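You operate a simulated robot arm through the tools that you are given. There is no shell and no other tool. Be economical: measure what you need, move in short steps, check, and stop when the job is done.

Carry out the task below with a simulated robot arm. There is one attempt and no reset: what you move stays moved.

TASK
Band the wound white spool and start the grey one on the winder.
Fine: cord lever to OFF, white spool on the black disc, press the BAND pad; grey spool on the orange turntable, lever to FEED. The other spools stay. Where these are worked on the way, their far stop is far enough and under half their travel is too little: cord lever.

It is judged by the outcome, as a careful person would: the job done as asked, and still so three seconds after it is handed in. It fails if anything else is knocked over, pushed out of place, dropped, spilled or broken.

THE ROBOT
A 7-joint arm with a two-finger gripper, hanging from a carriage that runs on a rail from [-2477, 9] to [3, 0] (x, y) and turns from -5.917 to 6.074 rad about z. Base frame: it is fixed where the carriage stands at the start and does not move with it; the origin is on the floor, on the carriage's upright axis, x ahead of it, y to its left, z up. Lengths are in mm, angles in rad, forces in N, time in s.
With the tool pointing down near the work surface it reaches from about 460 to 820 mm from the robot's upright axis, wherever it stands. Its first joint turns from -2.496 to 2.496 rad. Places, roughly: black disc [0, 200, 800]; cord lever [800, 100, 800]; green pad [100, 100, 900]; orange turntable pin [900, 200, 800]; spool winder [900, 300, 800]. Payload 1.37 kg.
The tool frame sits at the grasp point between the pads (the TCP): z along the fingers, y along the line on which they close. The tips reach 16 mm beyond it. The gripper opens to 92 mm. The gripper's body begins 74 mm behind the TCP.
Orientation is told as [roll, pitch, yaw] about the base's x, y, z axes, in that order, counted from this pose: with the fingers straight down and closing along the base's y, the tool's x points along the base's -x, its y along +y and its z along -z.

THE INTERFACE
- The arm moves only by the tool arm_command. Its argument "targets" is a list of rows, each a list of 6 numbers: the shift along the tool's x, y, z in mm, then the turn, a rotation vector about the tool's x, y, z in rad. In form: [[tx, ty, tz, rx, ry, rz], ...]. A call has 1 to 12 rows; each row is the pose to reach, as a shift and turn from the pose commanded when the call began, along the tool's axes at that moment. "grip" is the opening in per cent of the stroke, from 0 (shut) to 100 (fully open), set as the call begins (left out, the last holds). Rows are played at 5 a second. More than 50 mm and 0.15 rad between two rows, or a gripper value outside its range, and nothing of the call is played. A pose out of reach is approached as far as the arm can. The call stops where the force on the tool passes 40 N (or 10 N more than at its start, if that is more) or the arm is blocked; 0.2 s more then pass. Each finger halts on what it meets, pressing with about 26 N; the grip force reading is that of the motor and also rises with nothing between the fingers. The clock runs only during rows and for 0.2 s after the last one: add rows that repeat a pose to give the fingers time. The reply holds the time, the measured pose of the TCP, the force on the tool along the base axes, the opening and the grip force, in the units named above and with some noise, with the torque about the TCP (base axes, N m) and any sound that the robot's microphone picked up.
- Cameras (640 x 400 px; columns grow to the right, rows downward): "scene" is now at [274.8, 14.8, 1594.6]; the picture's right is [0.25, -0.97, 0.00], its down [-0.90, -0.24, -0.36] and it looks along [0.35, 0.09, -0.93] (base axes); focal length 214 px, centre (320, 200). "wrist" rides on the gripper at [71, 19, -111] in the tool frame; the picture's right is [-0.26, 0.96, 0.00], its down [-0.78, -0.21, -0.59] and it looks along [-0.57, -0.15, 0.81] (tool axes); focal length 280 px, centre (320, 200). There is no depth. A picture from a camera that has moved, and an enlarged one, comes with that camera's place and axes in the base frame and with its lens.
- grab_frame(camera): a new picture of that camera. The clock stands still meanwhile.
- move_column(by): slides the trunk up (or, below 0, down) by that many mm; the arm and the scene camera ride with it, the base frame stays. It gives what a move gives, with no picture.
- steer(legs): drives the robot by 1 to 6 legs, each [ahead, left, turn to the left] in mm, mm and rad, along the robot's own axes; the way and the turn of a leg run together, so that a leg with both is an arc; at most 1500 mm and 3.142 rad a leg. The arm and the cameras ride along, it lands a little off, and it stops where it bumps. It keeps to its track: a leg is cut to what the track allows. It gives what a move gives.
- turn_head(pan, tilt): turns the head with the scene camera to pan (to the left, within 2.705 rad either way) and tilt (down, from -0.506 to 1.204), counted from straight ahead of the robot. It gives what a move gives.
- inspect(camera, box): a new picture of the part [left, top, right, bottom] of that camera's present view, enlarged. The clock stands still meanwhile.
- job_done(): hands the job in; it is judged then, once.

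Work in short steps. Places have to be worked out from the pictures, the camera data and where the tool is seen: move nearer, look again, correct. Check each grasp and each placing, and mend what went wrong. You have 120 turns and 98 pictures in all, those below and enlarged ones among them. Open the gripper and draw the arm clear of the work before you hand the job in, unless the task says otherwise; then end with one line.

The tools are called after "Request:" as name(argument=value, ...) on one line, values as JSON. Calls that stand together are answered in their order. arm_command: Moves the arm, as the interface text tells. Its arguments: {"type":"object","properties":{"targets":{"type":"array"},"grip":{"type":"number"}},"required":["targets"]} The other tools are called the same way: move_column (by) slides the trunk up or down; steer (legs) drives the base; turn_head (pan, tilt) turns the head that bears the scene camera; grab_frame (camera) takes a picture; inspect (camera, box) takes an enlarged picture of a part of a camera's view; job_done () hands the job in.

At the start:

```text
time: 0.0
tool_pos: [797.5, -16.5, 1214.9]
orientation: [0.0, 0.001, -0.002]
wrist_force: [0.8, -0.5, -0.1]
torque: [-0.01, -0.01, -0.01]
width: 91.9
grasp_force: 0.1
trunk travel left (down, up): [-267.0, 314.0]
robot x, y, heading: [0.3, 2.5, 0.002]
head pan, tilt: [0.257, 1.201]
```

scene: 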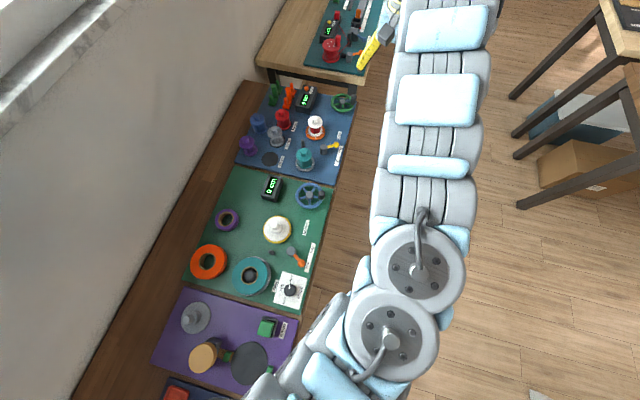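
wrist: 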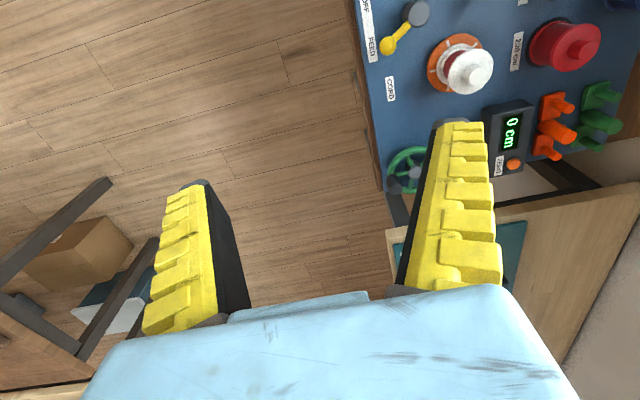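

I first look closer at the winder mat (blue) and the banding mat (purple).

Request:
inspect(camera="scene", box=[220, 70, 370, 190])

Request:
inspect(camera="scene", box=[140, 280, 320, 400])

```text
3.33 times, centred on (295, 130) of scene
camera zoom: at [274.8, 14.8, 1594.6], right [0.25, -0.97, 0.0], down [-0.9, -0.24, -0.36], along [0.35, 0.09, -0.93], focal length 715 px, centre (403, 433)
```

zoom: 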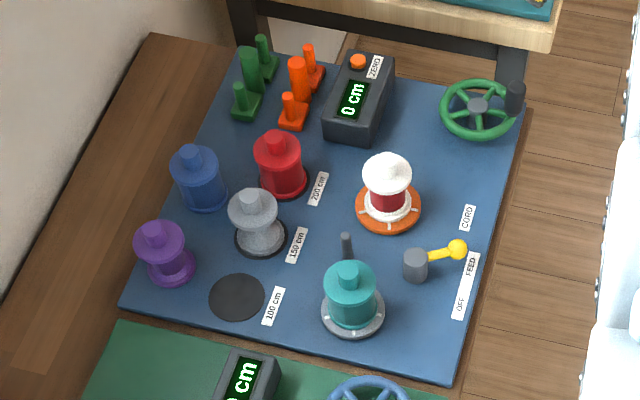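

```text
3.33 times, centred on (230, 340) of scene
camera zoom: at [274.8, 14.8, 1594.6], right [0.25, -0.97, 0.0], down [-0.9, -0.24, -0.36], along [0.35, 0.09, -0.93], focal length 715 px, centre (620, -267)
```

zoom: 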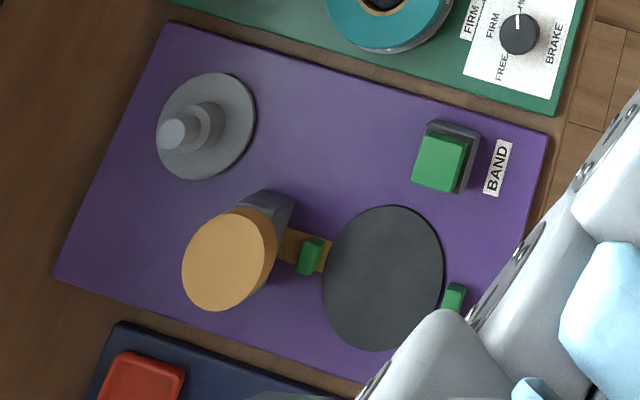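

White spool (red cord) sits on the orange turntable around [875, 195], knob top about z 890; grey spool stands at "150 cm"; the lever seems to be at FEED. I go over the mat for a nearer wrist view.

Request:
arm_command(targets=[[0, 45, 20, 0, 0, 0], [0, 90, 40, 0, 0, 0], [0, 135, 60, 0, 0, 0], [0, 150, 80, 0, 0, 0], [0, 150, 80, 0, 0, 0]])

Request:
grab_frame(camera="wrist")

Request:
grab_frame(camera="scene")

```text
time: 1.2
tool_pos: [798.3, 132.8, 1134.7]
orientation: [-0.002, -0.001, 0.0]
wrist_force: [-0.1, 0.3, -0.6]
torque: [0.02, -0.01, 0.01]
width: 91.8
grasp_force: 0.1
trunk travel left (down, up): [-267.0, 314.0]
robot x, y, heading: [1.6, -1.8, 0.001]
head pan, tilt: [0.257, 1.201]
```

```text
93 pictures are left
camera wrist: at [725.5, 152.2, 1246.7], right [0.26, 0.96, 0.0], down [0.78, -0.21, 0.59], along [0.57, -0.15, -0.81], focal length 280 px, centre (320, 200)
```

wrist: 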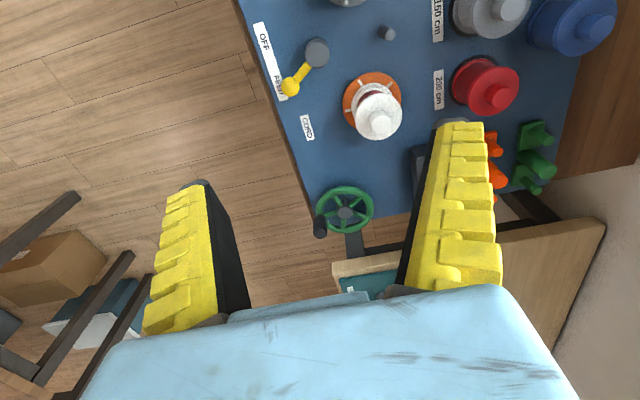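

```text
92 pictures are left
camera scene: at [274.8, 14.8, 1594.6], right [0.25, -0.97, 0.0], down [-0.9, -0.24, -0.36], along [0.35, 0.09, -0.93], focal length 214 px, centre (320, 200)
```

scene: 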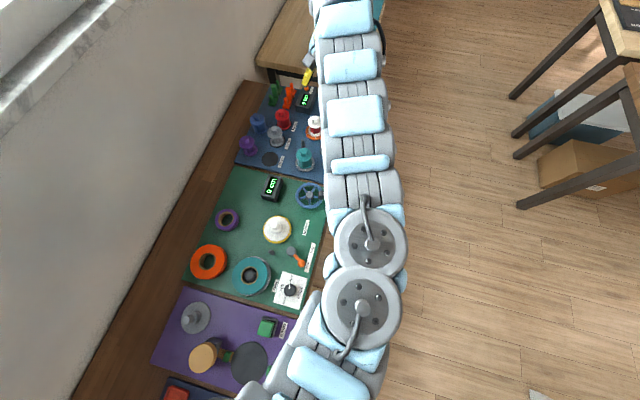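

Mat surface looks to be near z 810, lever ball ≈ [818, 87, 835] with pivot ≈ [785, 134], pointing at FEED; OFF is on the -x side. I close the fingers and come down beside the ball on its +x side.

Request:
arm_command(targets=[[-20, -16, 40, 0, 0, 0], [-40, -32, 80, 0, 0, 0], [-58, -48, 125, 0, 0, 0], [-62, -50, 165, 0, 0, 0], [-62, -50, 205, 0, 0, 0], [-62, -50, 205, 0, 0, 0]], grip=0)

Request:
grab_frame(camera="wrist")

```text
refused: row 3 steps farther than a row can; nothing moved
```

```text
91 pictures are left
camera wrist: at [725.5, 152.2, 1246.7], right [0.26, 0.96, 0.0], down [0.78, -0.21, 0.59], along [0.57, -0.15, -0.81], focal length 280 px, centre (320, 200)
```

wrist: 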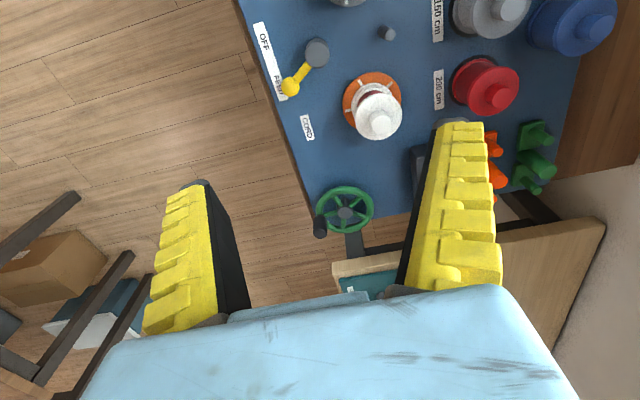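

The step was too long; I repeat with shorter rows.

Request:
arm_command(targets=[[-15, -12, 35, 0, 0, 0], [-30, -24, 70, 0, 0, 0], [-45, -36, 105, 0, 0, 0], [-60, -48, 140, 0, 0, 0], [-62, -50, 175, 0, 0, 0], [-62, -50, 205, 0, 0, 0], [-62, -50, 205, 0, 0, 0]], grip=0)

Request:
grab_frame(camera="wrist")

```text
time: 2.8
tool_pos: [824.5, 99.1, 956.8]
orientation: [0.002, -0.001, 0.001]
wrist_force: [0.2, 0.5, -0.1]
torque: [-0.05, -0.01, 0.05]
width: 0.4
grasp_force: 25.6
out of reach, approached as far as the arm can: row 3, 4, 5, 6, 7
trunk travel left (down, up): [-267.0, 314.0]
robot x, y, heading: [-1.3, 1.5, -0.004]
head pan, tilt: [0.257, 1.201]
```

```text
90 pictures are left
camera wrist: at [751.1, 118.5, 1067.7], right [0.26, 0.96, 0.0], down [0.78, -0.21, 0.59], along [0.57, -0.15, -0.81], focal length 280 px, centre (320, 200)
```

wrist: 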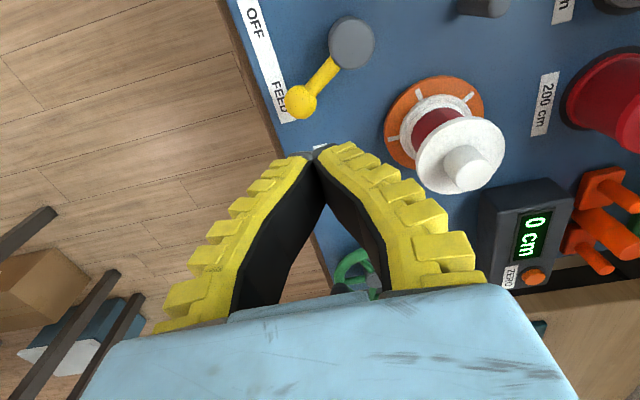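

The arm ends at about 830 mm radius. I lift the tool and lower the trunk, to see whether the reach near the work grows.

Request:
arm_command(targets=[[0, -20, 140, 0, 0, 0], [0, -20, 100, 0, 0, 0], [0, -20, 60, 0, 0, 0], [0, -20, 20, 0, 0, 0], [0, -20, -20, 0, 0, 0], [0, -20, -20, 0, 0, 0]])

```text
refused: row 1 steps farther than a row can; nothing moved
```

I retry, counting from the present pose.

Request:
arm_command(targets=[[0, 0, -40, 0, 0, 0], [0, 0, -80, 0, 0, 0], [0, 0, -120, 0, 0, 0], [0, 0, -160, 0, 0, 0], [0, 0, -200, 0, 0, 0], [0, 0, -200, 0, 0, 0]])

Request:
move_column(by=-200)

Request:
grab_frame(camera="scene")

```text
time: 4.2
tool_pos: [824.5, 98.4, 1156.5]
orientation: [-0.001, 0.0, 0.001]
wrist_force: [0.4, 0.1, 0.6]
torque: [-0.06, 0.01, -0.02]
width: 0.0
grasp_force: 26.3
trunk travel left (down, up): [-267.0, 314.0]
robot x, y, heading: [-3.9, -4.9, -0.002]
head pan, tilt: [0.257, 1.201]
```

```text
time: 6.4
tool_pos: [824.9, 97.7, 958.1]
orientation: [0.0, -0.001, -0.001]
wrist_force: [0.8, 0.0, 0.0]
torque: [-0.02, 0.03, 0.01]
width: 0.0
grasp_force: 25.7
trunk travel left (down, up): [-67.0, 514.0]
robot x, y, heading: [-1.3, -0.1, -0.005]
head pan, tilt: [0.257, 1.201]
```

```text
89 pictures are left
camera scene: at [274.9, 14.8, 1394.6], right [0.25, -0.97, 0.0], down [-0.9, -0.24, -0.36], along [0.35, 0.09, -0.93], focal length 214 px, centre (320, 200)
```

scene: 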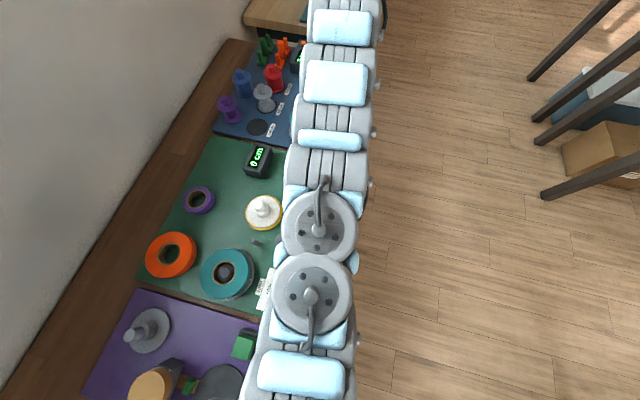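

Testing the reach now towards [860, 84].

Request:
arm_command(targets=[[-18, -7, 0, 0, 0, 0], [-36, -14, 0, 0, 0, 0], [-36, -14, 0, 0, 0, 0]])

```text
time: 7.2
tool_pos: [824.6, 98.0, 956.5]
orientation: [-0.001, -0.001, 0.001]
wrist_force: [0.0, 0.7, 0.3]
torque: [-0.02, 0.02, -0.02]
width: 0.1
grasp_force: 25.6
out of reach, approached as far as the arm can: row 1, 2, 3
trunk travel left (down, up): [-67.0, 514.0]
robot x, y, heading: [-0.7, 0.5, -0.004]
head pan, tilt: [0.257, 1.201]
```

The limit is the same, so I'll tilt the fingers outward (negative turn about tool y) which should extend the reach.

Request:
arm_command(targets=[[0, 0, 0, 0, -0.12, 0], [0, 0, 0, 0, -0.24, 0], [0, 0, 0, 0, -0.36, 0], [-20, -7, 0, 0, -0.36, 0], [-40, -14, 0, 0, -0.36, 0], [-40, -14, 0, 0, -0.36, 0]])

Request:
grab_frame(camera="wrist")

```text
time: 8.6
tool_pos: [864.8, 84.8, 955.3]
orientation: [-0.001, -0.361, 0.0]
wrist_force: [0.6, -0.3, 0.2]
torque: [0.01, 0.0, -0.01]
width: 0.1
grasp_force: 26.2
trunk travel left (down, up): [-67.0, 514.0]
robot x, y, heading: [0.1, 1.5, -0.001]
head pan, tilt: [0.257, 1.201]
```

```text
88 pictures are left
camera wrist: at [757.6, 104.5, 1035.2], right [0.24, 0.97, 0.09], down [0.52, -0.21, 0.83], along [0.82, -0.15, -0.56], focal length 280 px, centre (320, 200)
```

wrist: 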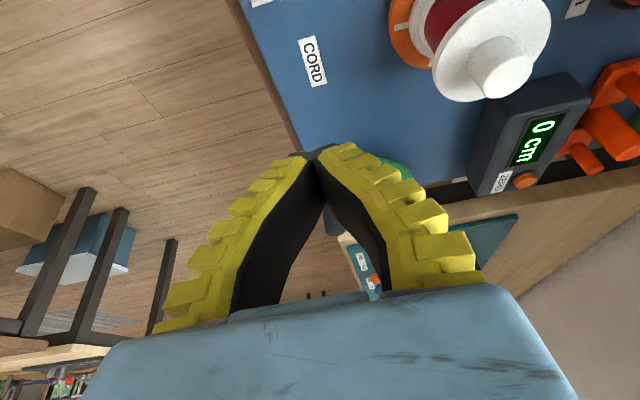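

Tilting works. Now I descend vertically beside the ball (x ≈ 864) to TCP z ≈ 842, then look.

Request:
arm_command(targets=[[14, 0, 37, 0, 0, 0], [28, 0, 74, 0, 0, 0], [39.5, 0, 105, 0, 0, 0], [39.5, 0, 105, 0, 0, 0]])

Request:
grab_frame(camera="wrist")

Request:
grab_frame(camera="scene")

```text
time: 9.6
tool_pos: [865.1, 85.7, 842.6]
orientation: [-0.001, -0.358, 0.001]
wrist_force: [0.0, 0.7, 0.2]
torque: [-0.01, -0.01, -0.01]
width: 0.0
grasp_force: 25.7
trunk travel left (down, up): [-67.0, 514.0]
robot x, y, heading: [3.2, 2.8, 0.002]
head pan, tilt: [0.257, 1.201]
```

```text
87 pictures are left
camera wrist: at [757.9, 104.7, 922.1], right [0.25, 0.96, 0.09], down [0.52, -0.21, 0.83], along [0.82, -0.15, -0.56], focal length 280 px, centre (320, 200)
```

wrist: 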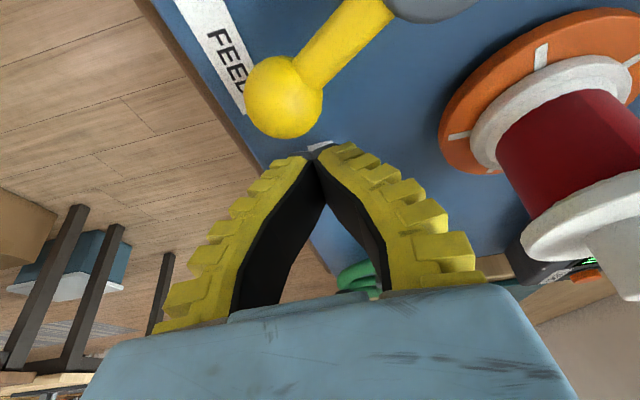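

```text
86 pictures are left
camera scene: at [274.9, 14.8, 1394.7], right [0.25, -0.97, 0.0], down [-0.9, -0.24, -0.36], along [0.35, 0.09, -0.93], focal length 214 px, centre (320, 200)
```

scene: 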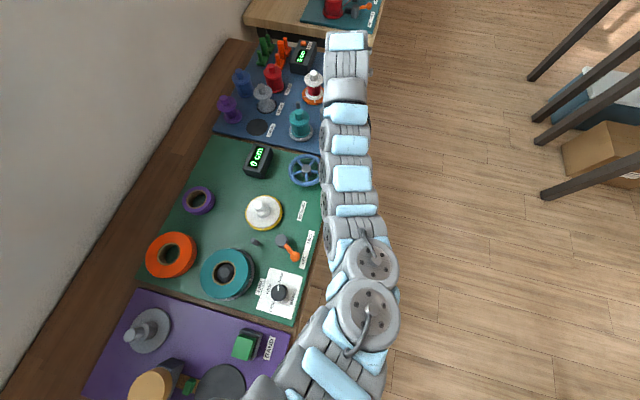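

The ball is at about [816, 86, 835], straight on the finger's -x side. I push it along -x by 90 mm in short rows.

Request:
arm_command(targets=[[18.7, -2, -7, 0, 0, 0], [32.8, -4, -12.3, 0, 0, 0], [46.8, -5, -17.6, 0, 0, 0], [60.8, -5, -22.9, 0, 0, 0], [74.9, -4, -28.2, 0, 0, 0], [84.2, -2, -31.7, 0, 0, 0]])

Request:
grab_frame(camera="wrist")

```text
time: 11.0
tool_pos: [785.0, 80.4, 847.9]
orientation: [-0.003, -0.374, -0.006]
wrist_force: [29.6, 0.0, -5.9]
torque: [-0.15, -0.22, -0.69]
width: 0.0
grasp_force: 26.3
trunk travel left (down, up): [-67.0, 514.0]
robot x, y, heading: [0.5, 1.8, -0.002]
head pan, tilt: [0.257, 1.201]
stopped in row 6: the force on the tool passed its limit at 43 N (the readings are from after the stop); the commanded pose is now the measured one
```

```text
85 pictures are left
camera wrist: at [677.1, 99.9, 925.2], right [0.25, 0.96, 0.09], down [0.51, -0.21, 0.83], along [0.82, -0.16, -0.54], focal length 280 px, centre (320, 200)
```

wrist: 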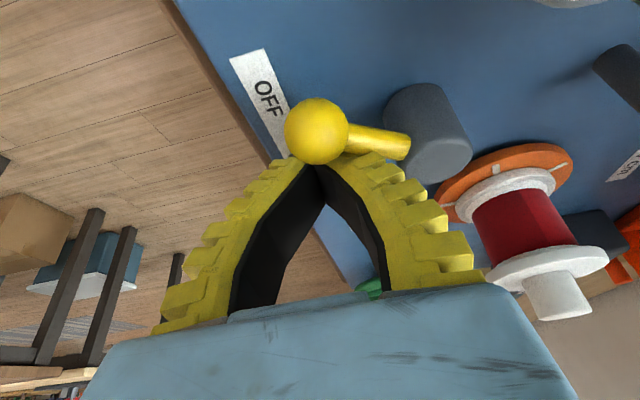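

The lever hit its far stop at OFF (ball ≈ [757, 86], mirrored). I back off and rise.

Request:
arm_command(targets=[[-19, 0, 7, 0, 0, 0], [-33, 0, -30, 0, 0, 0], [-47, 0, -67, 0, 0, 0], [-61, 0, -104, 0, 0, 0], [-72, 0, -135, 0, 0, 0], [-72, 0, -135, 0, 0, 0]], grip=100)

Request:
grab_frame(camera="wrist")

```text
time: 11.6
tool_pos: [795.9, 61.0, 857.5]
orientation: [-0.018, -0.35, -0.021]
wrist_force: [-4.1, -24.4, -3.8]
torque: [-0.44, 0.0, 0.42]
width: 74.2
grasp_force: 0.1
trunk travel left (down, up): [-67.0, 514.0]
robot x, y, heading: [1.1, 0.1, -0.004]
head pan, tilt: [0.257, 1.201]
stopped in row 2: the force on the tool passed its limit at 44 N (the readings are from after the stop); the commanded pose is now the measured one
```

```text
84 pictures are left
camera wrist: at [689.0, 85.0, 936.8], right [0.27, 0.96, 0.07], down [0.52, -0.21, 0.82], along [0.81, -0.19, -0.56], focal length 280 px, centre (320, 200)
```

wrist: 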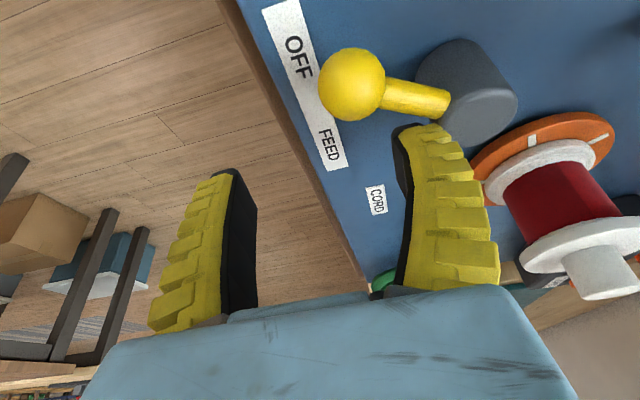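

Opening early made a finger touch the pivot post. I ease sideways away, partly closing, then rise.

Request:
arm_command(targets=[[0, -12, 0, 0, 0, 0], [0, -15, 0, 0, 0, 0], [-14, -15, -37, 0, 0, 0], [-28, -15, -74, 0, 0, 0], [-42, -15, -111, 0, 0, 0], [-53, -15, -140, 0, 0, 0], [-53, -15, -140, 0, 0, 0]], grip=50)

Request:
grab_frame(camera="wrist")

```text
time: 13.2
tool_pos: [797.3, 58.4, 1008.3]
orientation: [-0.01, -0.353, -0.013]
wrist_force: [1.1, -0.4, 0.3]
torque: [0.02, -0.01, 0.03]
width: 49.1
grasp_force: 2.1
trunk travel left (down, up): [-67.0, 514.0]
robot x, y, heading: [1.1, -2.9, 0.0]
head pan, tilt: [0.257, 1.201]
```

```text
83 pictures are left
camera wrist: at [690.8, 80.2, 1087.6], right [0.26, 0.96, 0.08], down [0.52, -0.21, 0.82], along [0.81, -0.17, -0.56], focal length 280 px, centre (320, 200)
```

wrist: 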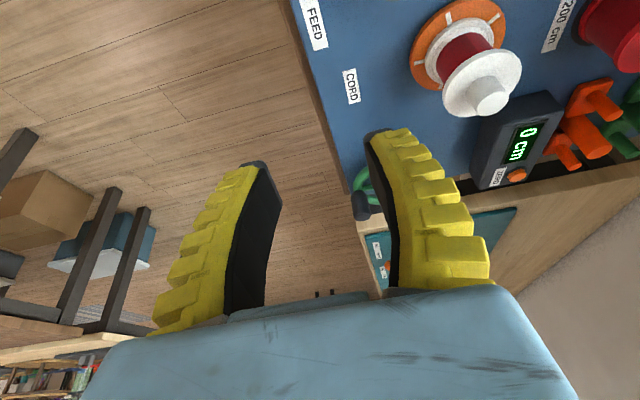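

Lever remains at OFF. White spool: axis ≈ [862, 192], knob top z ≈ 900, flange top ≈ 880. I go above it with slightly less tilt and then look.

Request:
arm_command(targets=[[0, 34, 0, 0, 0.02, 0], [-10, 68, 10, 0, 0.04, 0], [-22, 100, 30, 0, 0.06, 0], [-33, 120, 50, 0, 0.08, 0], [-44, 134, 67, 0, 0.08, 0], [-44, 134, 67, 0, 0.08, 0]], grip=60)

Request:
grab_frame(camera="wrist")

```text
time: 14.6
tool_pos: [863.1, 191.2, 960.4]
orientation: [-0.009, -0.272, -0.012]
wrist_force: [-0.8, 0.1, -0.2]
torque: [-0.05, 0.0, 0.01]
width: 57.8
grasp_force: 1.6
trunk travel left (down, up): [-67.0, 514.0]
robot x, y, heading: [3.2, 0.8, -0.002]
head pan, tilt: [0.257, 1.201]
```

```text
82 pictures are left
camera wrist: at [763.5, 213.8, 1048.0], right [0.27, 0.96, 0.06], down [0.59, -0.22, 0.78], along [0.76, -0.17, -0.62], focal length 280 px, centre (320, 200)
```

wrist: 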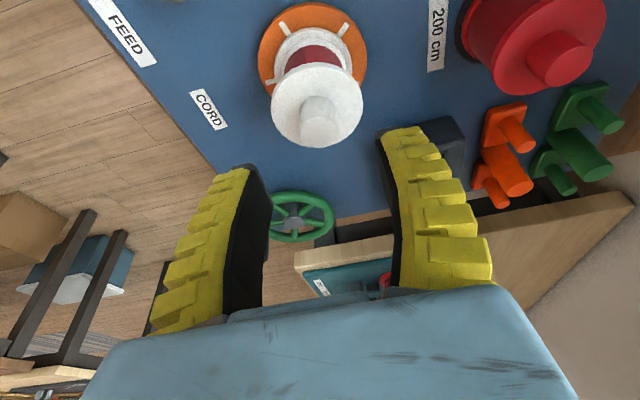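

Knob estimated at [868, 194], top z ≈ 898. I descend partly, fingers astride it, and look again.

Request:
arm_command(targets=[[1, 3, 15, 0, 0, 0], [4, 3, 33, 0, 0, 0], [4, 3, 33, 0, 0, 0]])

Request:
grab_frame(camera="wrist")

```text
time: 15.4
tool_pos: [869.8, 194.6, 927.2]
orientation: [-0.011, -0.274, -0.014]
wrist_force: [0.4, -0.1, -0.8]
torque: [0.0, -0.02, 0.01]
width: 58.3
grasp_force: 2.1
trunk travel left (down, up): [-67.0, 514.0]
robot x, y, heading: [-0.7, 1.0, -0.004]
head pan, tilt: [0.257, 1.201]
```

```text
81 pictures are left
camera wrist: at [769.4, 215.4, 1015.2], right [0.27, 0.96, 0.06], down [0.59, -0.21, 0.78], along [0.76, -0.17, -0.62], focal length 280 px, centre (320, 200)
```

wrist: 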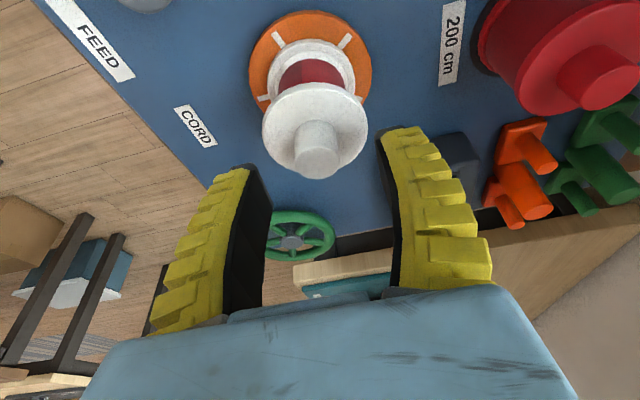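

Knob ≈ [872, 193], centred between the fingers. I go down to TCP z ≈ 903 and then close.

Request:
arm_command(targets=[[2.3, -1.5, 12, 0, 0, 0], [4.6, -1.5, 23.6, 0, 0, 0], [4.6, -1.5, 23.6, 0, 0, 0]])

Request:
grab_frame(camera="wrist")

```text
time: 16.2
tool_pos: [870.9, 192.4, 904.3]
orientation: [-0.009, -0.273, -0.015]
wrist_force: [0.5, 0.4, -0.1]
torque: [-0.01, 0.02, 0.02]
width: 57.8
grasp_force: 2.1
trunk travel left (down, up): [-67.0, 514.0]
robot x, y, heading: [-1.9, -1.7, -0.005]
head pan, tilt: [0.257, 1.201]
```

```text
80 pictures are left
camera wrist: at [771.3, 214.1, 990.5], right [0.27, 0.96, 0.06], down [0.59, -0.22, 0.78], along [0.76, -0.17, -0.62], focal length 280 px, centre (320, 200)
```

wrist: 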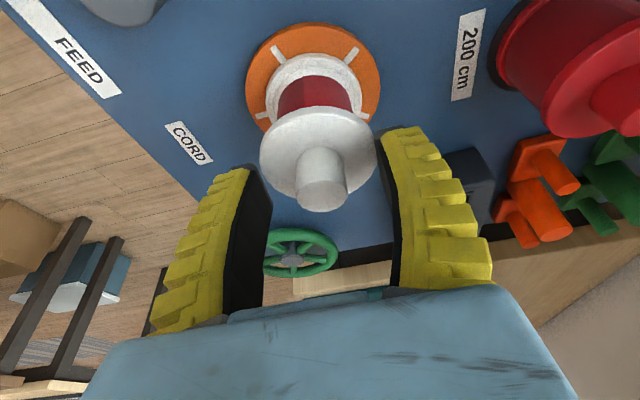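

Knob runs z ≈ 875–905. I go 5 mm lower and close on it.

Request:
arm_command(targets=[[1.3, 0, 4.8, 0, 0, 0]])

Request:
arm_command(targets=[[0, 0, 0, 0, 0, 0], [0, 0, 0, 0, 0, 0], [0, 0, 0, 0, 0, 0]], grip=0)

Request:
grab_frame(camera="wrist")

```text
time: 16.6
tool_pos: [870.9, 192.4, 897.7]
orientation: [-0.009, -0.275, -0.014]
wrist_force: [-0.1, 0.2, 0.6]
torque: [0.0, -0.05, 0.0]
width: 57.9
grasp_force: 2.0
trunk travel left (down, up): [-67.0, 514.0]
robot x, y, heading: [-1.5, -4.9, -0.009]
head pan, tilt: [0.257, 1.201]
```

```text
time: 17.4
tool_pos: [870.7, 192.4, 899.6]
orientation: [-0.008, -0.275, -0.014]
wrist_force: [-17.1, -2.2, 27.3]
torque: [-0.29, 0.52, -0.01]
width: 41.2
grasp_force: 26.3
trunk travel left (down, up): [-67.0, 514.0]
robot x, y, heading: [1.4, 4.4, -0.003]
head pan, tilt: [0.257, 1.201]
```

```text
79 pictures are left
camera wrist: at [771.6, 214.9, 987.1], right [0.27, 0.96, 0.06], down [0.59, -0.22, 0.78], along [0.76, -0.17, -0.62], focal length 280 px, centre (320, 200)
```

wrist: 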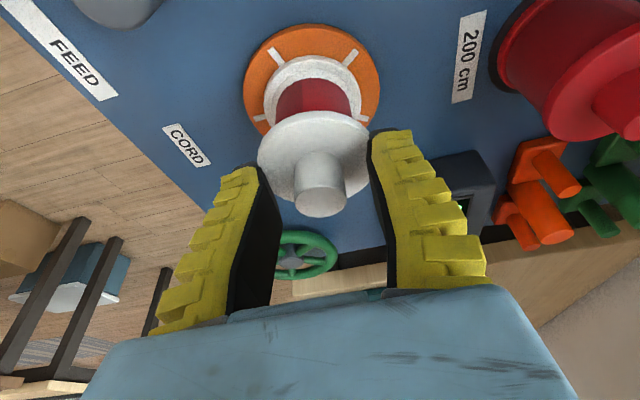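

The tips are pressing on the flange rim (upward force 27 N, stuck at 41 mm). I reopen, rise 8 mm and close again.

Request:
arm_command(targets=[[0, 0, 0, 0, 0, 0], [0, 0, 0, 0, 0, 0]], grip=60)

Request:
arm_command(targets=[[-2.2, 0, -7.7, 0, 0, 0], [-2.2, 0, -7.7, 0, 0, 0]])

Request:
arm_command(targets=[[0, 0, 0, 0, 0, 0], [0, 0, 0, 0, 0, 0], [0, 0, 0, 0, 0, 0]], grip=0)

Request:
grab_frame(camera="wrist")

```text
time: 18.0
tool_pos: [872.1, 193.5, 898.9]
orientation: [-0.009, -0.273, -0.013]
wrist_force: [-0.2, 0.1, -0.7]
torque: [0.04, 0.01, 0.05]
width: 57.9
grasp_force: 1.9
trunk travel left (down, up): [-67.0, 514.0]
robot x, y, heading: [0.3, -0.1, -0.003]
head pan, tilt: [0.257, 1.201]
```

```text
time: 18.6
tool_pos: [871.5, 191.4, 905.1]
orientation: [-0.009, -0.272, -0.016]
wrist_force: [-0.3, 0.0, 0.6]
torque: [0.0, 0.01, 0.0]
width: 57.8
grasp_force: 2.0
trunk travel left (down, up): [-67.0, 514.0]
robot x, y, heading: [-1.9, 3.5, -0.004]
head pan, tilt: [0.257, 1.201]
```

```text
time: 19.4
tool_pos: [871.1, 192.1, 906.4]
orientation: [-0.01, -0.273, -0.014]
wrist_force: [-0.8, -0.7, 1.9]
torque: [-0.02, -0.23, -0.01]
width: 17.5
grasp_force: 26.2
trunk travel left (down, up): [-67.0, 514.0]
robot x, y, heading: [-0.7, 1.1, -0.001]
head pan, tilt: [0.257, 1.201]
```

```text
78 pictures are left
camera wrist: at [771.9, 214.3, 993.8], right [0.27, 0.96, 0.06], down [0.59, -0.22, 0.78], along [0.76, -0.17, -0.62], focal length 280 px, centre (320, 200)
```

wrist: 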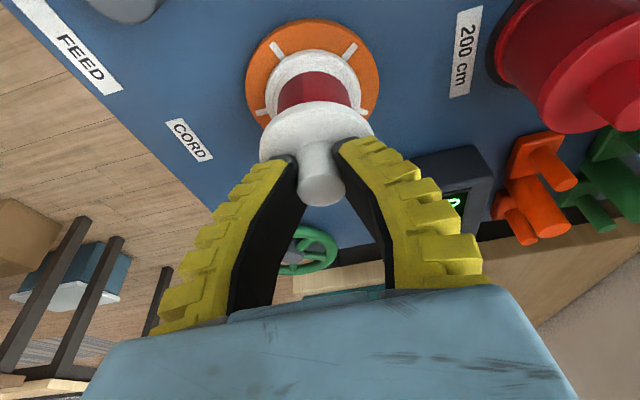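

Grip holds at 17.5 mm on the knob. I lift 15 mm and check that the spool comes along.

Request:
arm_command(targets=[[-2, 0, -7, 0, 0, 0], [-4, 0, -14.5, 0, 0, 0], [-4, 0, -14.5, 0, 0, 0]])

Request:
grab_frame(camera="wrist")

```text
time: 20.2
tool_pos: [870.1, 191.4, 921.4]
orientation: [-0.008, -0.272, -0.014]
wrist_force: [0.0, -0.2, -0.9]
torque: [0.0, 0.03, -0.05]
width: 14.0
grasp_force: 26.0
trunk travel left (down, up): [-67.0, 514.0]
robot x, y, heading: [-0.0, -2.7, -0.009]
head pan, tilt: [0.257, 1.201]
```

```text
77 pictures are left
camera wrist: at [771.2, 214.6, 1008.5], right [0.27, 0.96, 0.06], down [0.59, -0.21, 0.78], along [0.76, -0.17, -0.62], focal length 280 px, centre (320, 200)
```

wrist: 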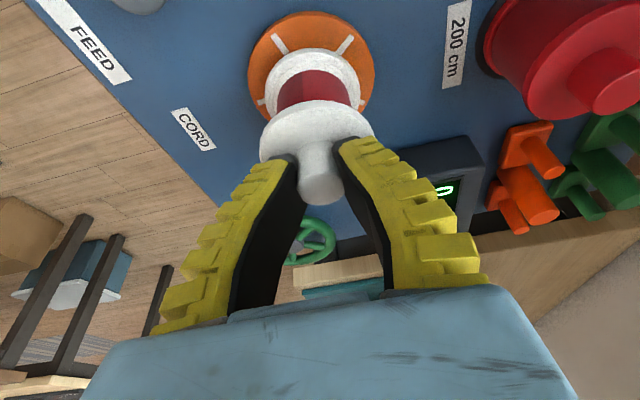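

The spool lifts but the grip slips (17.5→14 mm): I hold only a chord, the knob lies further to -x. I put it back down, open, and look.

Request:
arm_command(targets=[[2, 0, 7, 0, 0, 0], [3.8, 0, 13.5, 0, 0, 0], [3.8, 0, 13.5, 0, 0, 0]])

Request:
grab_frame(camera="wrist")

```text
time: 21.0
tool_pos: [870.8, 190.4, 906.8]
orientation: [-0.009, -0.274, -0.017]
wrist_force: [-4.9, -0.7, 1.9]
torque: [0.03, -0.28, -0.03]
width: 13.7
grasp_force: 26.1
trunk travel left (down, up): [-67.0, 514.0]
robot x, y, heading: [-0.5, 3.2, 0.0]
head pan, tilt: [0.257, 1.201]
```

```text
76 pictures are left
camera wrist: at [771.3, 213.5, 994.7], right [0.27, 0.96, 0.06], down [0.59, -0.22, 0.78], along [0.76, -0.17, -0.62], focal length 280 px, centre (320, 200)
```

wrist: 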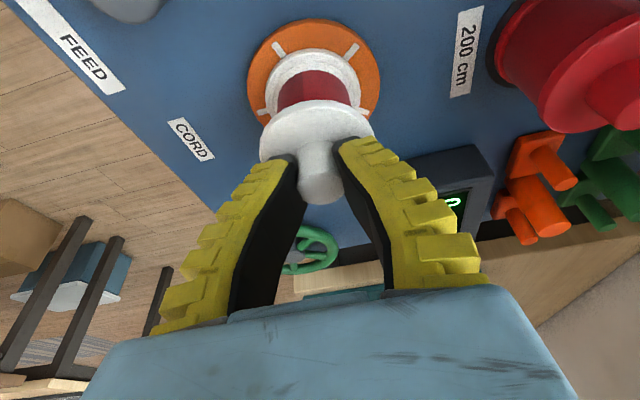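

It is back on the pin. I open and look.

Request:
arm_command(targets=[[0, 0, 0, 0, 0, 0], [0, 0, 0, 0, 0, 0]], grip=60)

Request:
grab_frame(camera="wrist")

Request:
inspect(camera="scene", box=[220, 30, 370, 150])

```text
time: 21.6
tool_pos: [870.5, 192.7, 907.8]
orientation: [-0.009, -0.274, -0.015]
wrist_force: [0.8, 0.2, -0.1]
torque: [-0.01, 0.01, 0.0]
width: 58.1
grasp_force: 2.1
trunk travel left (down, up): [-67.0, 514.0]
robot x, y, heading: [1.8, -0.9, -0.005]
head pan, tilt: [0.257, 1.201]
```

```text
75 pictures are left
camera wrist: at [771.7, 213.8, 994.6], right [0.27, 0.96, 0.06], down [0.59, -0.22, 0.78], along [0.76, -0.17, -0.62], focal length 280 px, centre (320, 200)
```

wrist: 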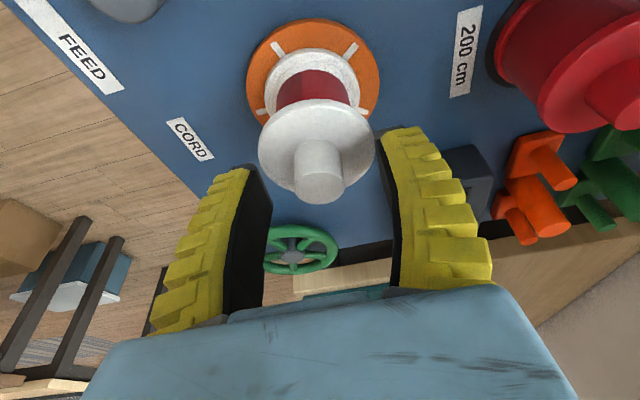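

```text
3.33 times, centred on (295, 90) of scene
camera zoom: at [274.7, 14.0, 1394.6], right [0.25, -0.97, 0.0], down [-0.9, -0.23, -0.36], along [0.35, 0.09, -0.93], focal length 715 px, centre (403, 567)
```

zoom: 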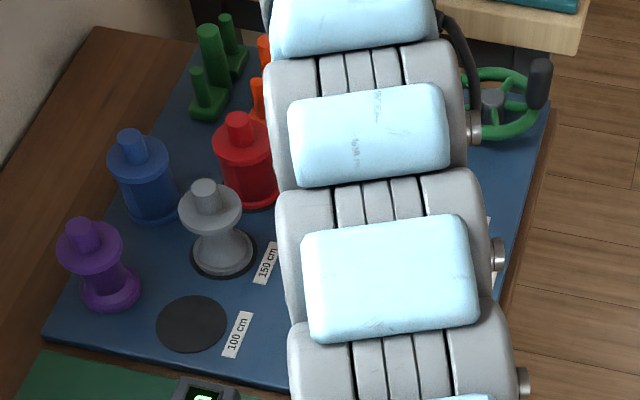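

Recomputing with the chord evidence: knob axis ≈ [855, 195], top ≈ 920, flange ≈ 893. I rise and shift by -15 mm in x, then close.

Request:
arm_command(targets=[[-2.4, 0, -8.7, 0, 0, 0], [12, 3, -12.7, 0, 0, 0], [12, 3, -12.7, 0, 0, 0]])

Request:
arm_command(targets=[[0, 0, 0, 0, 0, 0], [0, 0, 0, 0, 0, 0], [0, 0, 0, 0, 0, 0]], grip=0)

Request:
grab_frame(camera="wrist")

```text
time: 22.4
tool_pos: [856.5, 195.1, 916.3]
orientation: [-0.008, -0.275, -0.014]
wrist_force: [0.0, 0.8, -0.4]
torque: [-0.01, 0.01, 0.0]
width: 57.9
grasp_force: 2.2
trunk travel left (down, up): [-67.0, 514.0]
robot x, y, heading: [-0.5, -2.8, -0.008]
head pan, tilt: [0.257, 1.201]
```

```text
time: 23.2
tool_pos: [855.7, 195.9, 916.6]
orientation: [-0.008, -0.274, -0.013]
wrist_force: [1.4, -0.4, 4.3]
torque: [-0.02, -0.05, 0.04]
width: 5.7
grasp_force: 25.7
trunk travel left (down, up): [-67.0, 514.0]
robot x, y, heading: [-3.0, -0.9, -0.004]
head pan, tilt: [0.257, 1.201]
```

```text
73 pictures are left
camera wrist: at [757.1, 218.1, 1004.6], right [0.27, 0.96, 0.06], down [0.59, -0.22, 0.78], along [0.76, -0.17, -0.62], focal length 280 px, centre (320, 200)
```

wrist: 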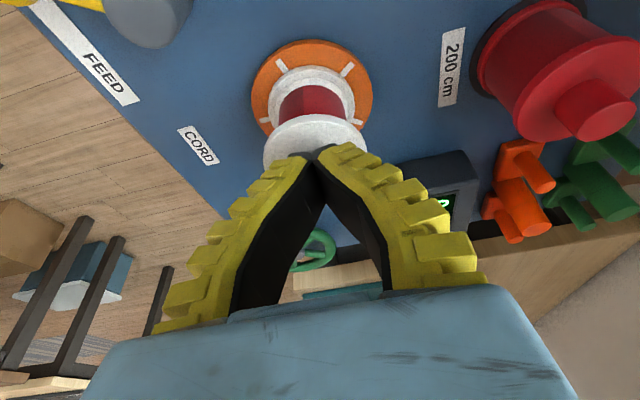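

The fingers went nearly shut here, so the estimate is off. I reopen, rise 30 mm and take an enlarged look.

Request:
arm_command(targets=[[0, 0, 0, 0, 0, 0], [0, 0, 0, 0, 0, 0]], grip=60)

Request:
inspect(camera="wrist", box=[220, 20, 420, 220])

```text
time: 23.8
tool_pos: [854.7, 195.8, 916.4]
orientation: [-0.008, -0.272, -0.014]
wrist_force: [0.7, -0.1, -0.2]
torque: [0.02, -0.01, 0.0]
width: 57.9
grasp_force: 1.9
trunk travel left (down, up): [-67.0, 514.0]
robot x, y, heading: [1.0, 2.8, -0.006]
head pan, tilt: [0.257, 1.201]
```

```text
2.00 times, centred on (320, 120) of wrist
camera zoom: at [756.4, 217.5, 1003.8], right [0.27, 0.96, 0.06], down [0.59, -0.22, 0.78], along [0.76, -0.17, -0.62], focal length 561 px, centre (320, 360)
```

zoom: 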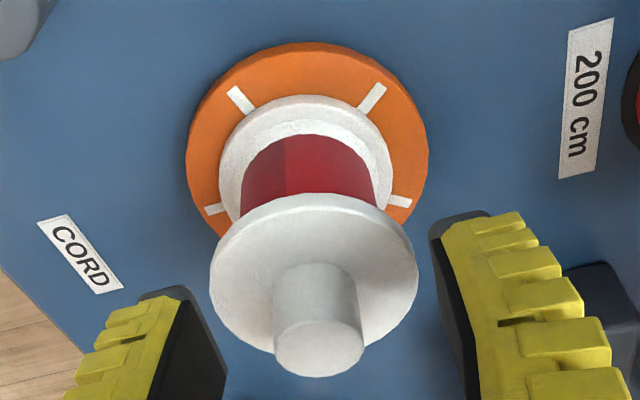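

Evidence conflicts, so I take a proper side view: back off, rise to z ≈ 950 and tilt more so the wrist camera looks almost level at the spool.

Request:
arm_command(targets=[[-9, 0, -34, 0, 0, 0], [18, 0, -41, 0, -0.06, 0], [44, 0, -48, 0, -0.14, 0], [44, 0, -48, 0, -0.26, 0], [44, 0, -48, 0, -0.38, 0], [44, 0, -48, 0, -0.5, 0], [44, 0, -48, 0, -0.5, 0]])

Request:
grab_frame(camera="wrist")

```text
time: 25.4
tool_pos: [800.5, 196.3, 951.1]
orientation: [-0.011, -0.775, -0.009]
wrist_force: [0.1, 0.9, -0.5]
torque: [-0.02, -0.02, -0.03]
width: 57.8
grasp_force: 1.8
trunk travel left (down, up): [-67.0, 514.0]
robot x, y, heading: [-2.0, -2.3, -0.006]
head pan, tilt: [0.257, 1.201]
```

```text
71 pictures are left
camera wrist: at [671.1, 218.9, 980.5], right [0.2, 0.96, 0.18], down [0.14, -0.21, 0.97], along [0.97, -0.17, -0.18], focal length 280 px, centre (320, 200)
```

wrist: 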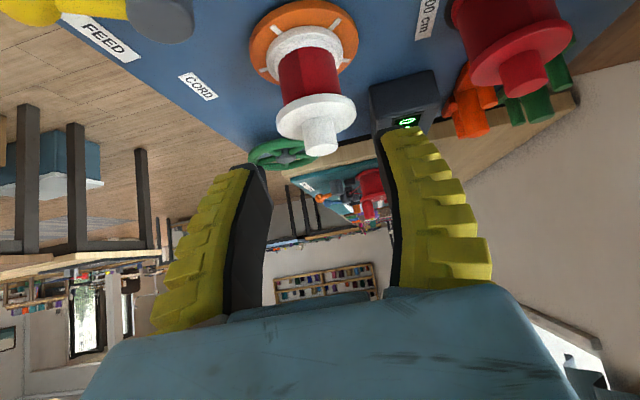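

Side view: knob top z ≈ 907, flange ≈ 878, axis x ≈ 864, y ≈ 193. I come back above it with less tilt and will approach lower and centred.

Request:
arm_command(targets=[[0, 0, 0, 0, 0.12, 0], [-10, -1, 11, 0, 0.24, 0], [-20, -2, 22, 0, 0.36, 0], [-32, -3, 34, 0, 0.48, 0], [-43, -3, 46, 0, 0.535, 0], [-43, -3, 46, 0, 0.535, 0]])

Request:
inspect(camera="wrist", box=[170, 20, 470, 220])

```text
time: 26.8
tool_pos: [862.0, 192.1, 946.7]
orientation: [-0.007, -0.235, -0.015]
wrist_force: [-0.1, 1.0, 0.6]
torque: [-0.02, 0.0, -0.01]
width: 57.8
grasp_force: 2.0
trunk travel left (down, up): [-67.0, 514.0]
robot x, y, heading: [-0.3, 3.2, 0.001]
head pan, tilt: [0.257, 1.201]
```

```text
2.00 times, centred on (320, 120) of wrist
camera zoom: at [765.9, 214.2, 1037.8], right [0.27, 0.96, 0.05], down [0.62, -0.22, 0.76], along [0.74, -0.17, -0.65], focal length 561 px, centre (320, 360)
```

zoom: 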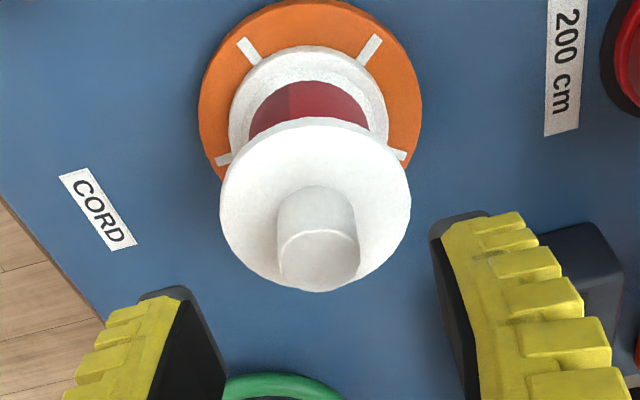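

I descend to TCP ≈ [866, 192.5, 903] and look before closing.

Request:
arm_command(targets=[[2, 0.5, 22, 0, 0, 0], [6.4, 0.5, 43.7, 0, 0, 0], [6.4, 0.5, 43.7, 0, 0, 0]])

Request:
inspect(camera="wrist", box=[170, 60, 470, 260])

```text
time: 27.6
tool_pos: [868.2, 193.4, 902.6]
orientation: [-0.01, -0.239, -0.014]
wrist_force: [0.6, -0.4, 0.0]
torque: [0.0, -0.02, 0.0]
width: 57.7
grasp_force: 2.3
trunk travel left (down, up): [-67.0, 514.0]
robot x, y, heading: [-3.9, 2.1, -0.002]
head pan, tilt: [0.257, 1.201]
```

```text
2.00 times, centred on (320, 160) of wrist
camera zoom: at [771.1, 214.6, 994.7], right [0.27, 0.96, 0.05], down [0.61, -0.22, 0.76], along [0.74, -0.17, -0.65], focal length 561 px, centre (320, 280)
```

zoom: 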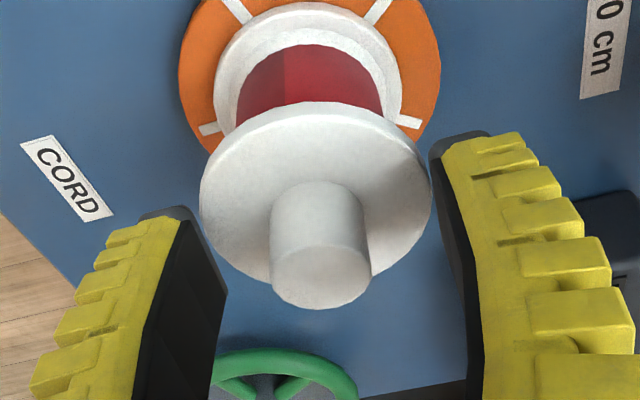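

Fingers straddle the knob; closing.

Request:
arm_command(targets=[[0, 0, 0, 0, 0, 0], [0, 0, 0, 0, 0, 0], [0, 0, 0, 0, 0, 0]], grip=0)

Request:
inspect(camera="wrist", box=[170, 60, 470, 260])

```text
time: 28.4
tool_pos: [867.4, 191.6, 904.2]
orientation: [-0.008, -0.24, -0.016]
wrist_force: [0.2, -3.4, 1.1]
torque: [0.01, -0.41, 0.0]
width: 17.9
grasp_force: 25.9
trunk travel left (down, up): [-67.0, 514.0]
robot x, y, heading: [-2.3, -1.0, -0.005]
head pan, tilt: [0.257, 1.201]
```

```text
2.00 times, centred on (320, 160) of wrist
camera zoom: at [771.4, 213.6, 994.9], right [0.27, 0.96, 0.05], down [0.61, -0.22, 0.76], along [0.74, -0.17, -0.65], focal length 561 px, centre (320, 280)
```

zoom: 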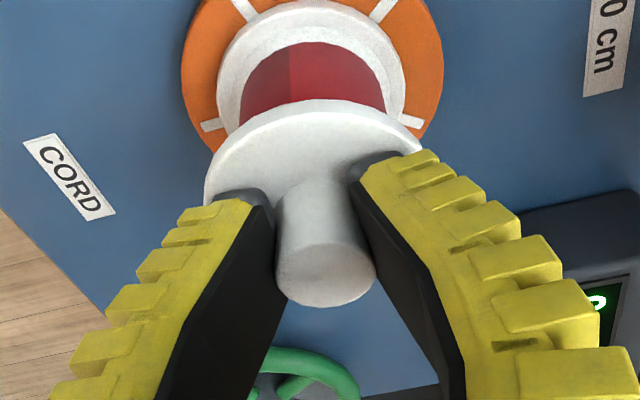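

The knob sits between the pads at 17.9 mm. I lift slowly by 12 mm and watch for slip.

Request:
arm_command(targets=[[-1, 0, -4, 0, 0, 0], [-2, 0, -8, 0, 0, 0], [-3, 0, -12, 0, 0, 0], [-3, 0, -12, 0, 0, 0]])

Request:
inspect(camera="wrist", box=[170, 60, 470, 260])

```text
time: 29.4
tool_pos: [868.1, 193.2, 915.4]
orientation: [-0.008, -0.237, -0.013]
wrist_force: [0.4, 0.0, -0.7]
torque: [0.02, 0.01, -0.04]
width: 14.7
grasp_force: 26.0
trunk travel left (down, up): [-67.0, 514.0]
robot x, y, heading: [-1.2, 0.6, -0.005]
head pan, tilt: [0.257, 1.201]
```

```text
2.00 times, centred on (320, 160) of wrist
camera zoom: at [771.3, 215.5, 1007.1], right [0.27, 0.96, 0.05], down [0.62, -0.22, 0.76], along [0.74, -0.17, -0.65], focal length 561 px, centre (320, 280)
```

zoom: 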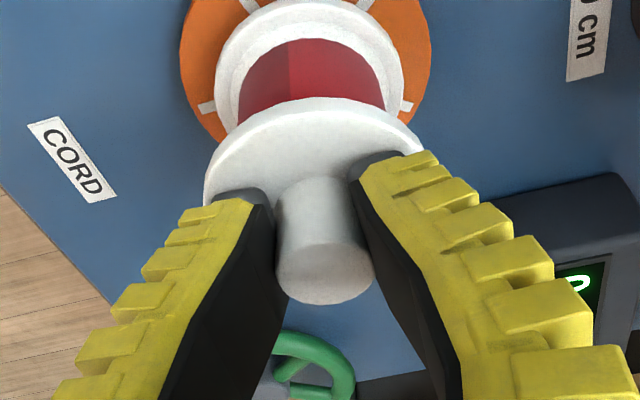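

The spool has left the turntable and looks unchanged relative to the fingers. I lift further, clear of everything, and check.

Request:
arm_command(targets=[[-8, 0, -32, 0, 0, 0], [-16, 0, -66, 0, 0, 0], [-24, 0, -100, 0, 0, 0], [-32, 0, -132, 0, 0, 0], [-32, 0, -132, 0, 0, 0]])

Request:
grab_frame(camera="wrist")

```text
time: 30.6
tool_pos: [853.9, 193.6, 1016.8]
orientation: [-0.007, -0.236, -0.016]
wrist_force: [-0.1, 0.4, 0.2]
torque: [-0.03, 0.01, 0.03]
width: 0.0
grasp_force: 26.2
out of reach, approached as far as the arm can: row 2, 3, 4, 5
trunk travel left (down, up): [-67.0, 514.0]
robot x, y, heading: [2.1, 1.9, -0.007]
head pan, tilt: [0.257, 1.201]
```

```text
66 pictures are left
camera wrist: at [757.4, 215.5, 1107.8], right [0.27, 0.96, 0.05], down [0.62, -0.22, 0.76], along [0.74, -0.17, -0.65], focal length 280 px, centre (320, 200)
```

wrist: 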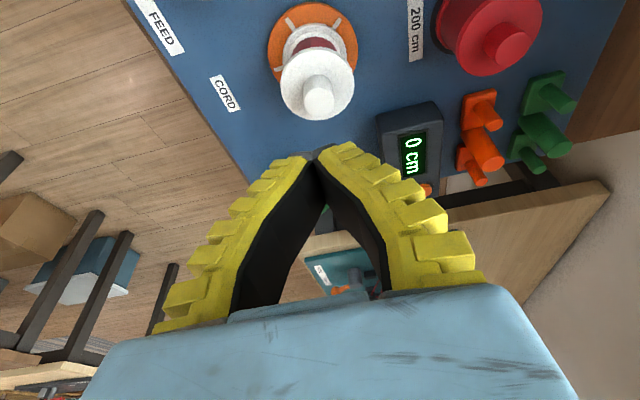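

It slipped off the knob and sits on the turntable again. I check how it stands; next I'll grip the top flange rim (≈60 mm) instead.

Request:
inspect(camera="wrist", box=[220, 0, 420, 150])

```text
2.67 times, centred on (320, 75) of wrist
camera zoom: at [757.4, 215.5, 1107.8], right [0.27, 0.96, 0.05], down [0.62, -0.22, 0.76], along [0.74, -0.17, -0.65], focal length 748 px, centre (320, 533)
```

zoom: 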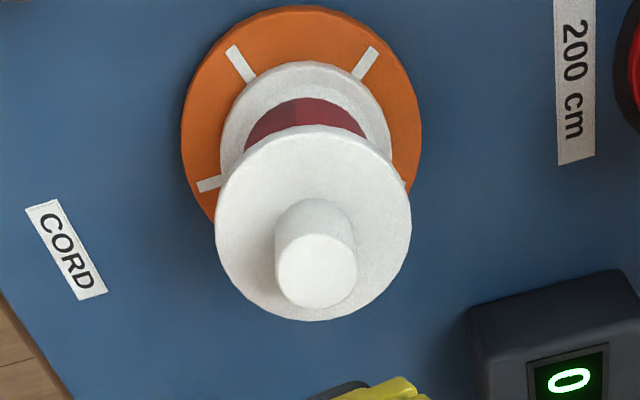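

Spool is upright again, axis ≈ [868, 194], flange top ≈ 876. I open to ~73 mm and descend astride the top flange.

Request:
arm_command(targets=[[8, 1, 33, 0, 0, 0], [9, 1, 50, 0, 0, 0], [2.8, 1, 67, 0, 0, 0], [2.8, 1, 67, 0, 0, 0]], grip=80)

Request:
inspect(camera="wrist", box=[170, 20, 470, 220])

```text
time: 31.6
tool_pos: [866.4, 193.7, 951.4]
orientation: [-0.009, -0.236, -0.016]
wrist_force: [-0.2, -0.2, 0.2]
torque: [0.0, -0.01, -0.01]
width: 75.4
grasp_force: 1.7
trunk travel left (down, up): [-67.0, 514.0]
robot x, y, heading: [-0.6, -1.0, -0.002]
head pan, tilt: [0.257, 1.201]
```

```text
2.00 times, centred on (320, 120) of wrist
camera zoom: at [770.1, 214.9, 1041.8], right [0.27, 0.96, 0.05], down [0.62, -0.22, 0.76], along [0.74, -0.17, -0.65], focal length 561 px, centre (320, 360)
```

zoom: 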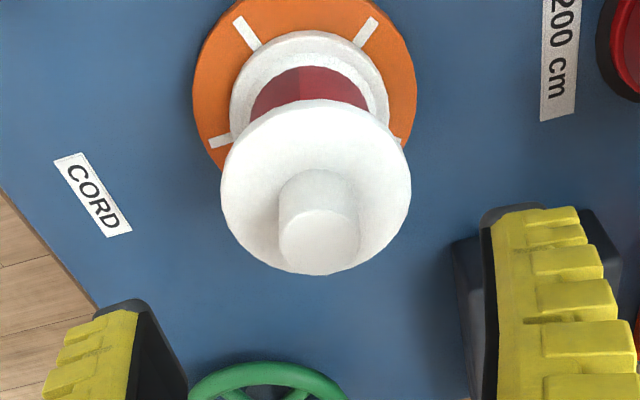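

Centred. I descend the remaining 67 mm.

Request:
arm_command(targets=[[5, 0.5, 22, 0, 0, 0], [10.4, 0.5, 44, 0, 0, 0], [15.7, 0.5, 65, 0, 0, 0], [15.7, 0.5, 65, 0, 0, 0]])

Request:
grab_frame(camera="wrist")

```text
time: 32.6
tool_pos: [866.9, 192.7, 884.1]
orientation: [-0.007, -0.238, -0.017]
wrist_force: [-0.4, -0.5, -0.1]
torque: [-0.01, 0.03, 0.01]
width: 75.4
grasp_force: 1.7
trunk travel left (down, up): [-67.0, 514.0]
robot x, y, heading: [1.2, 0.9, -0.008]
head pan, tilt: [0.257, 1.201]
```

```text
63 pictures are left
camera wrist: at [770.8, 214.8, 975.2], right [0.27, 0.96, 0.05], down [0.61, -0.22, 0.76], along [0.74, -0.17, -0.65], focal length 280 px, centre (320, 200)
```

wrist: 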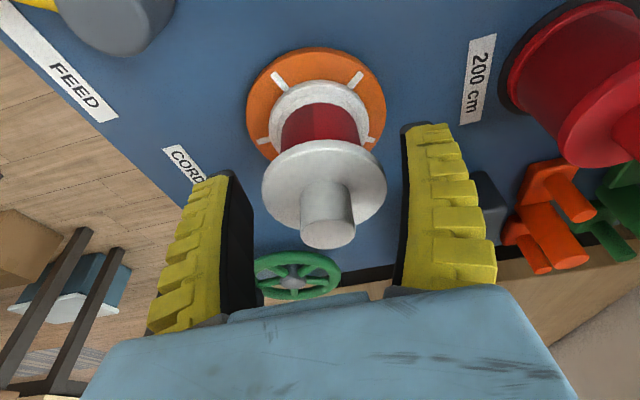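

Flange lies between the pads. Closing.

Request:
arm_command(targets=[[0, 0, 0, 0, 0, 0], [0, 0, 0, 0, 0, 0], [0, 0, 0, 0, 0, 0]], grip=0)

Request:
grab_frame(camera="wrist")

```text
time: 33.4
tool_pos: [866.8, 194.0, 884.6]
orientation: [-0.008, -0.238, -0.014]
wrist_force: [-2.0, 1.3, 2.1]
torque: [0.08, 0.11, 0.01]
width: 57.8
grasp_force: 26.1
trunk travel left (down, up): [-67.0, 514.0]
robot x, y, heading: [-1.2, 1.0, -0.005]
head pan, tilt: [0.257, 1.201]
```

```text
62 pictures are left
camera wrist: at [770.5, 215.3, 975.3], right [0.27, 0.96, 0.05], down [0.62, -0.22, 0.76], along [0.74, -0.17, -0.65], focal length 280 px, centre (320, 200)
```

wrist: 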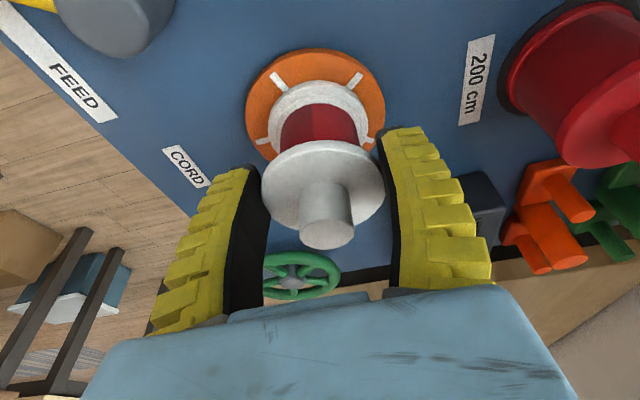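

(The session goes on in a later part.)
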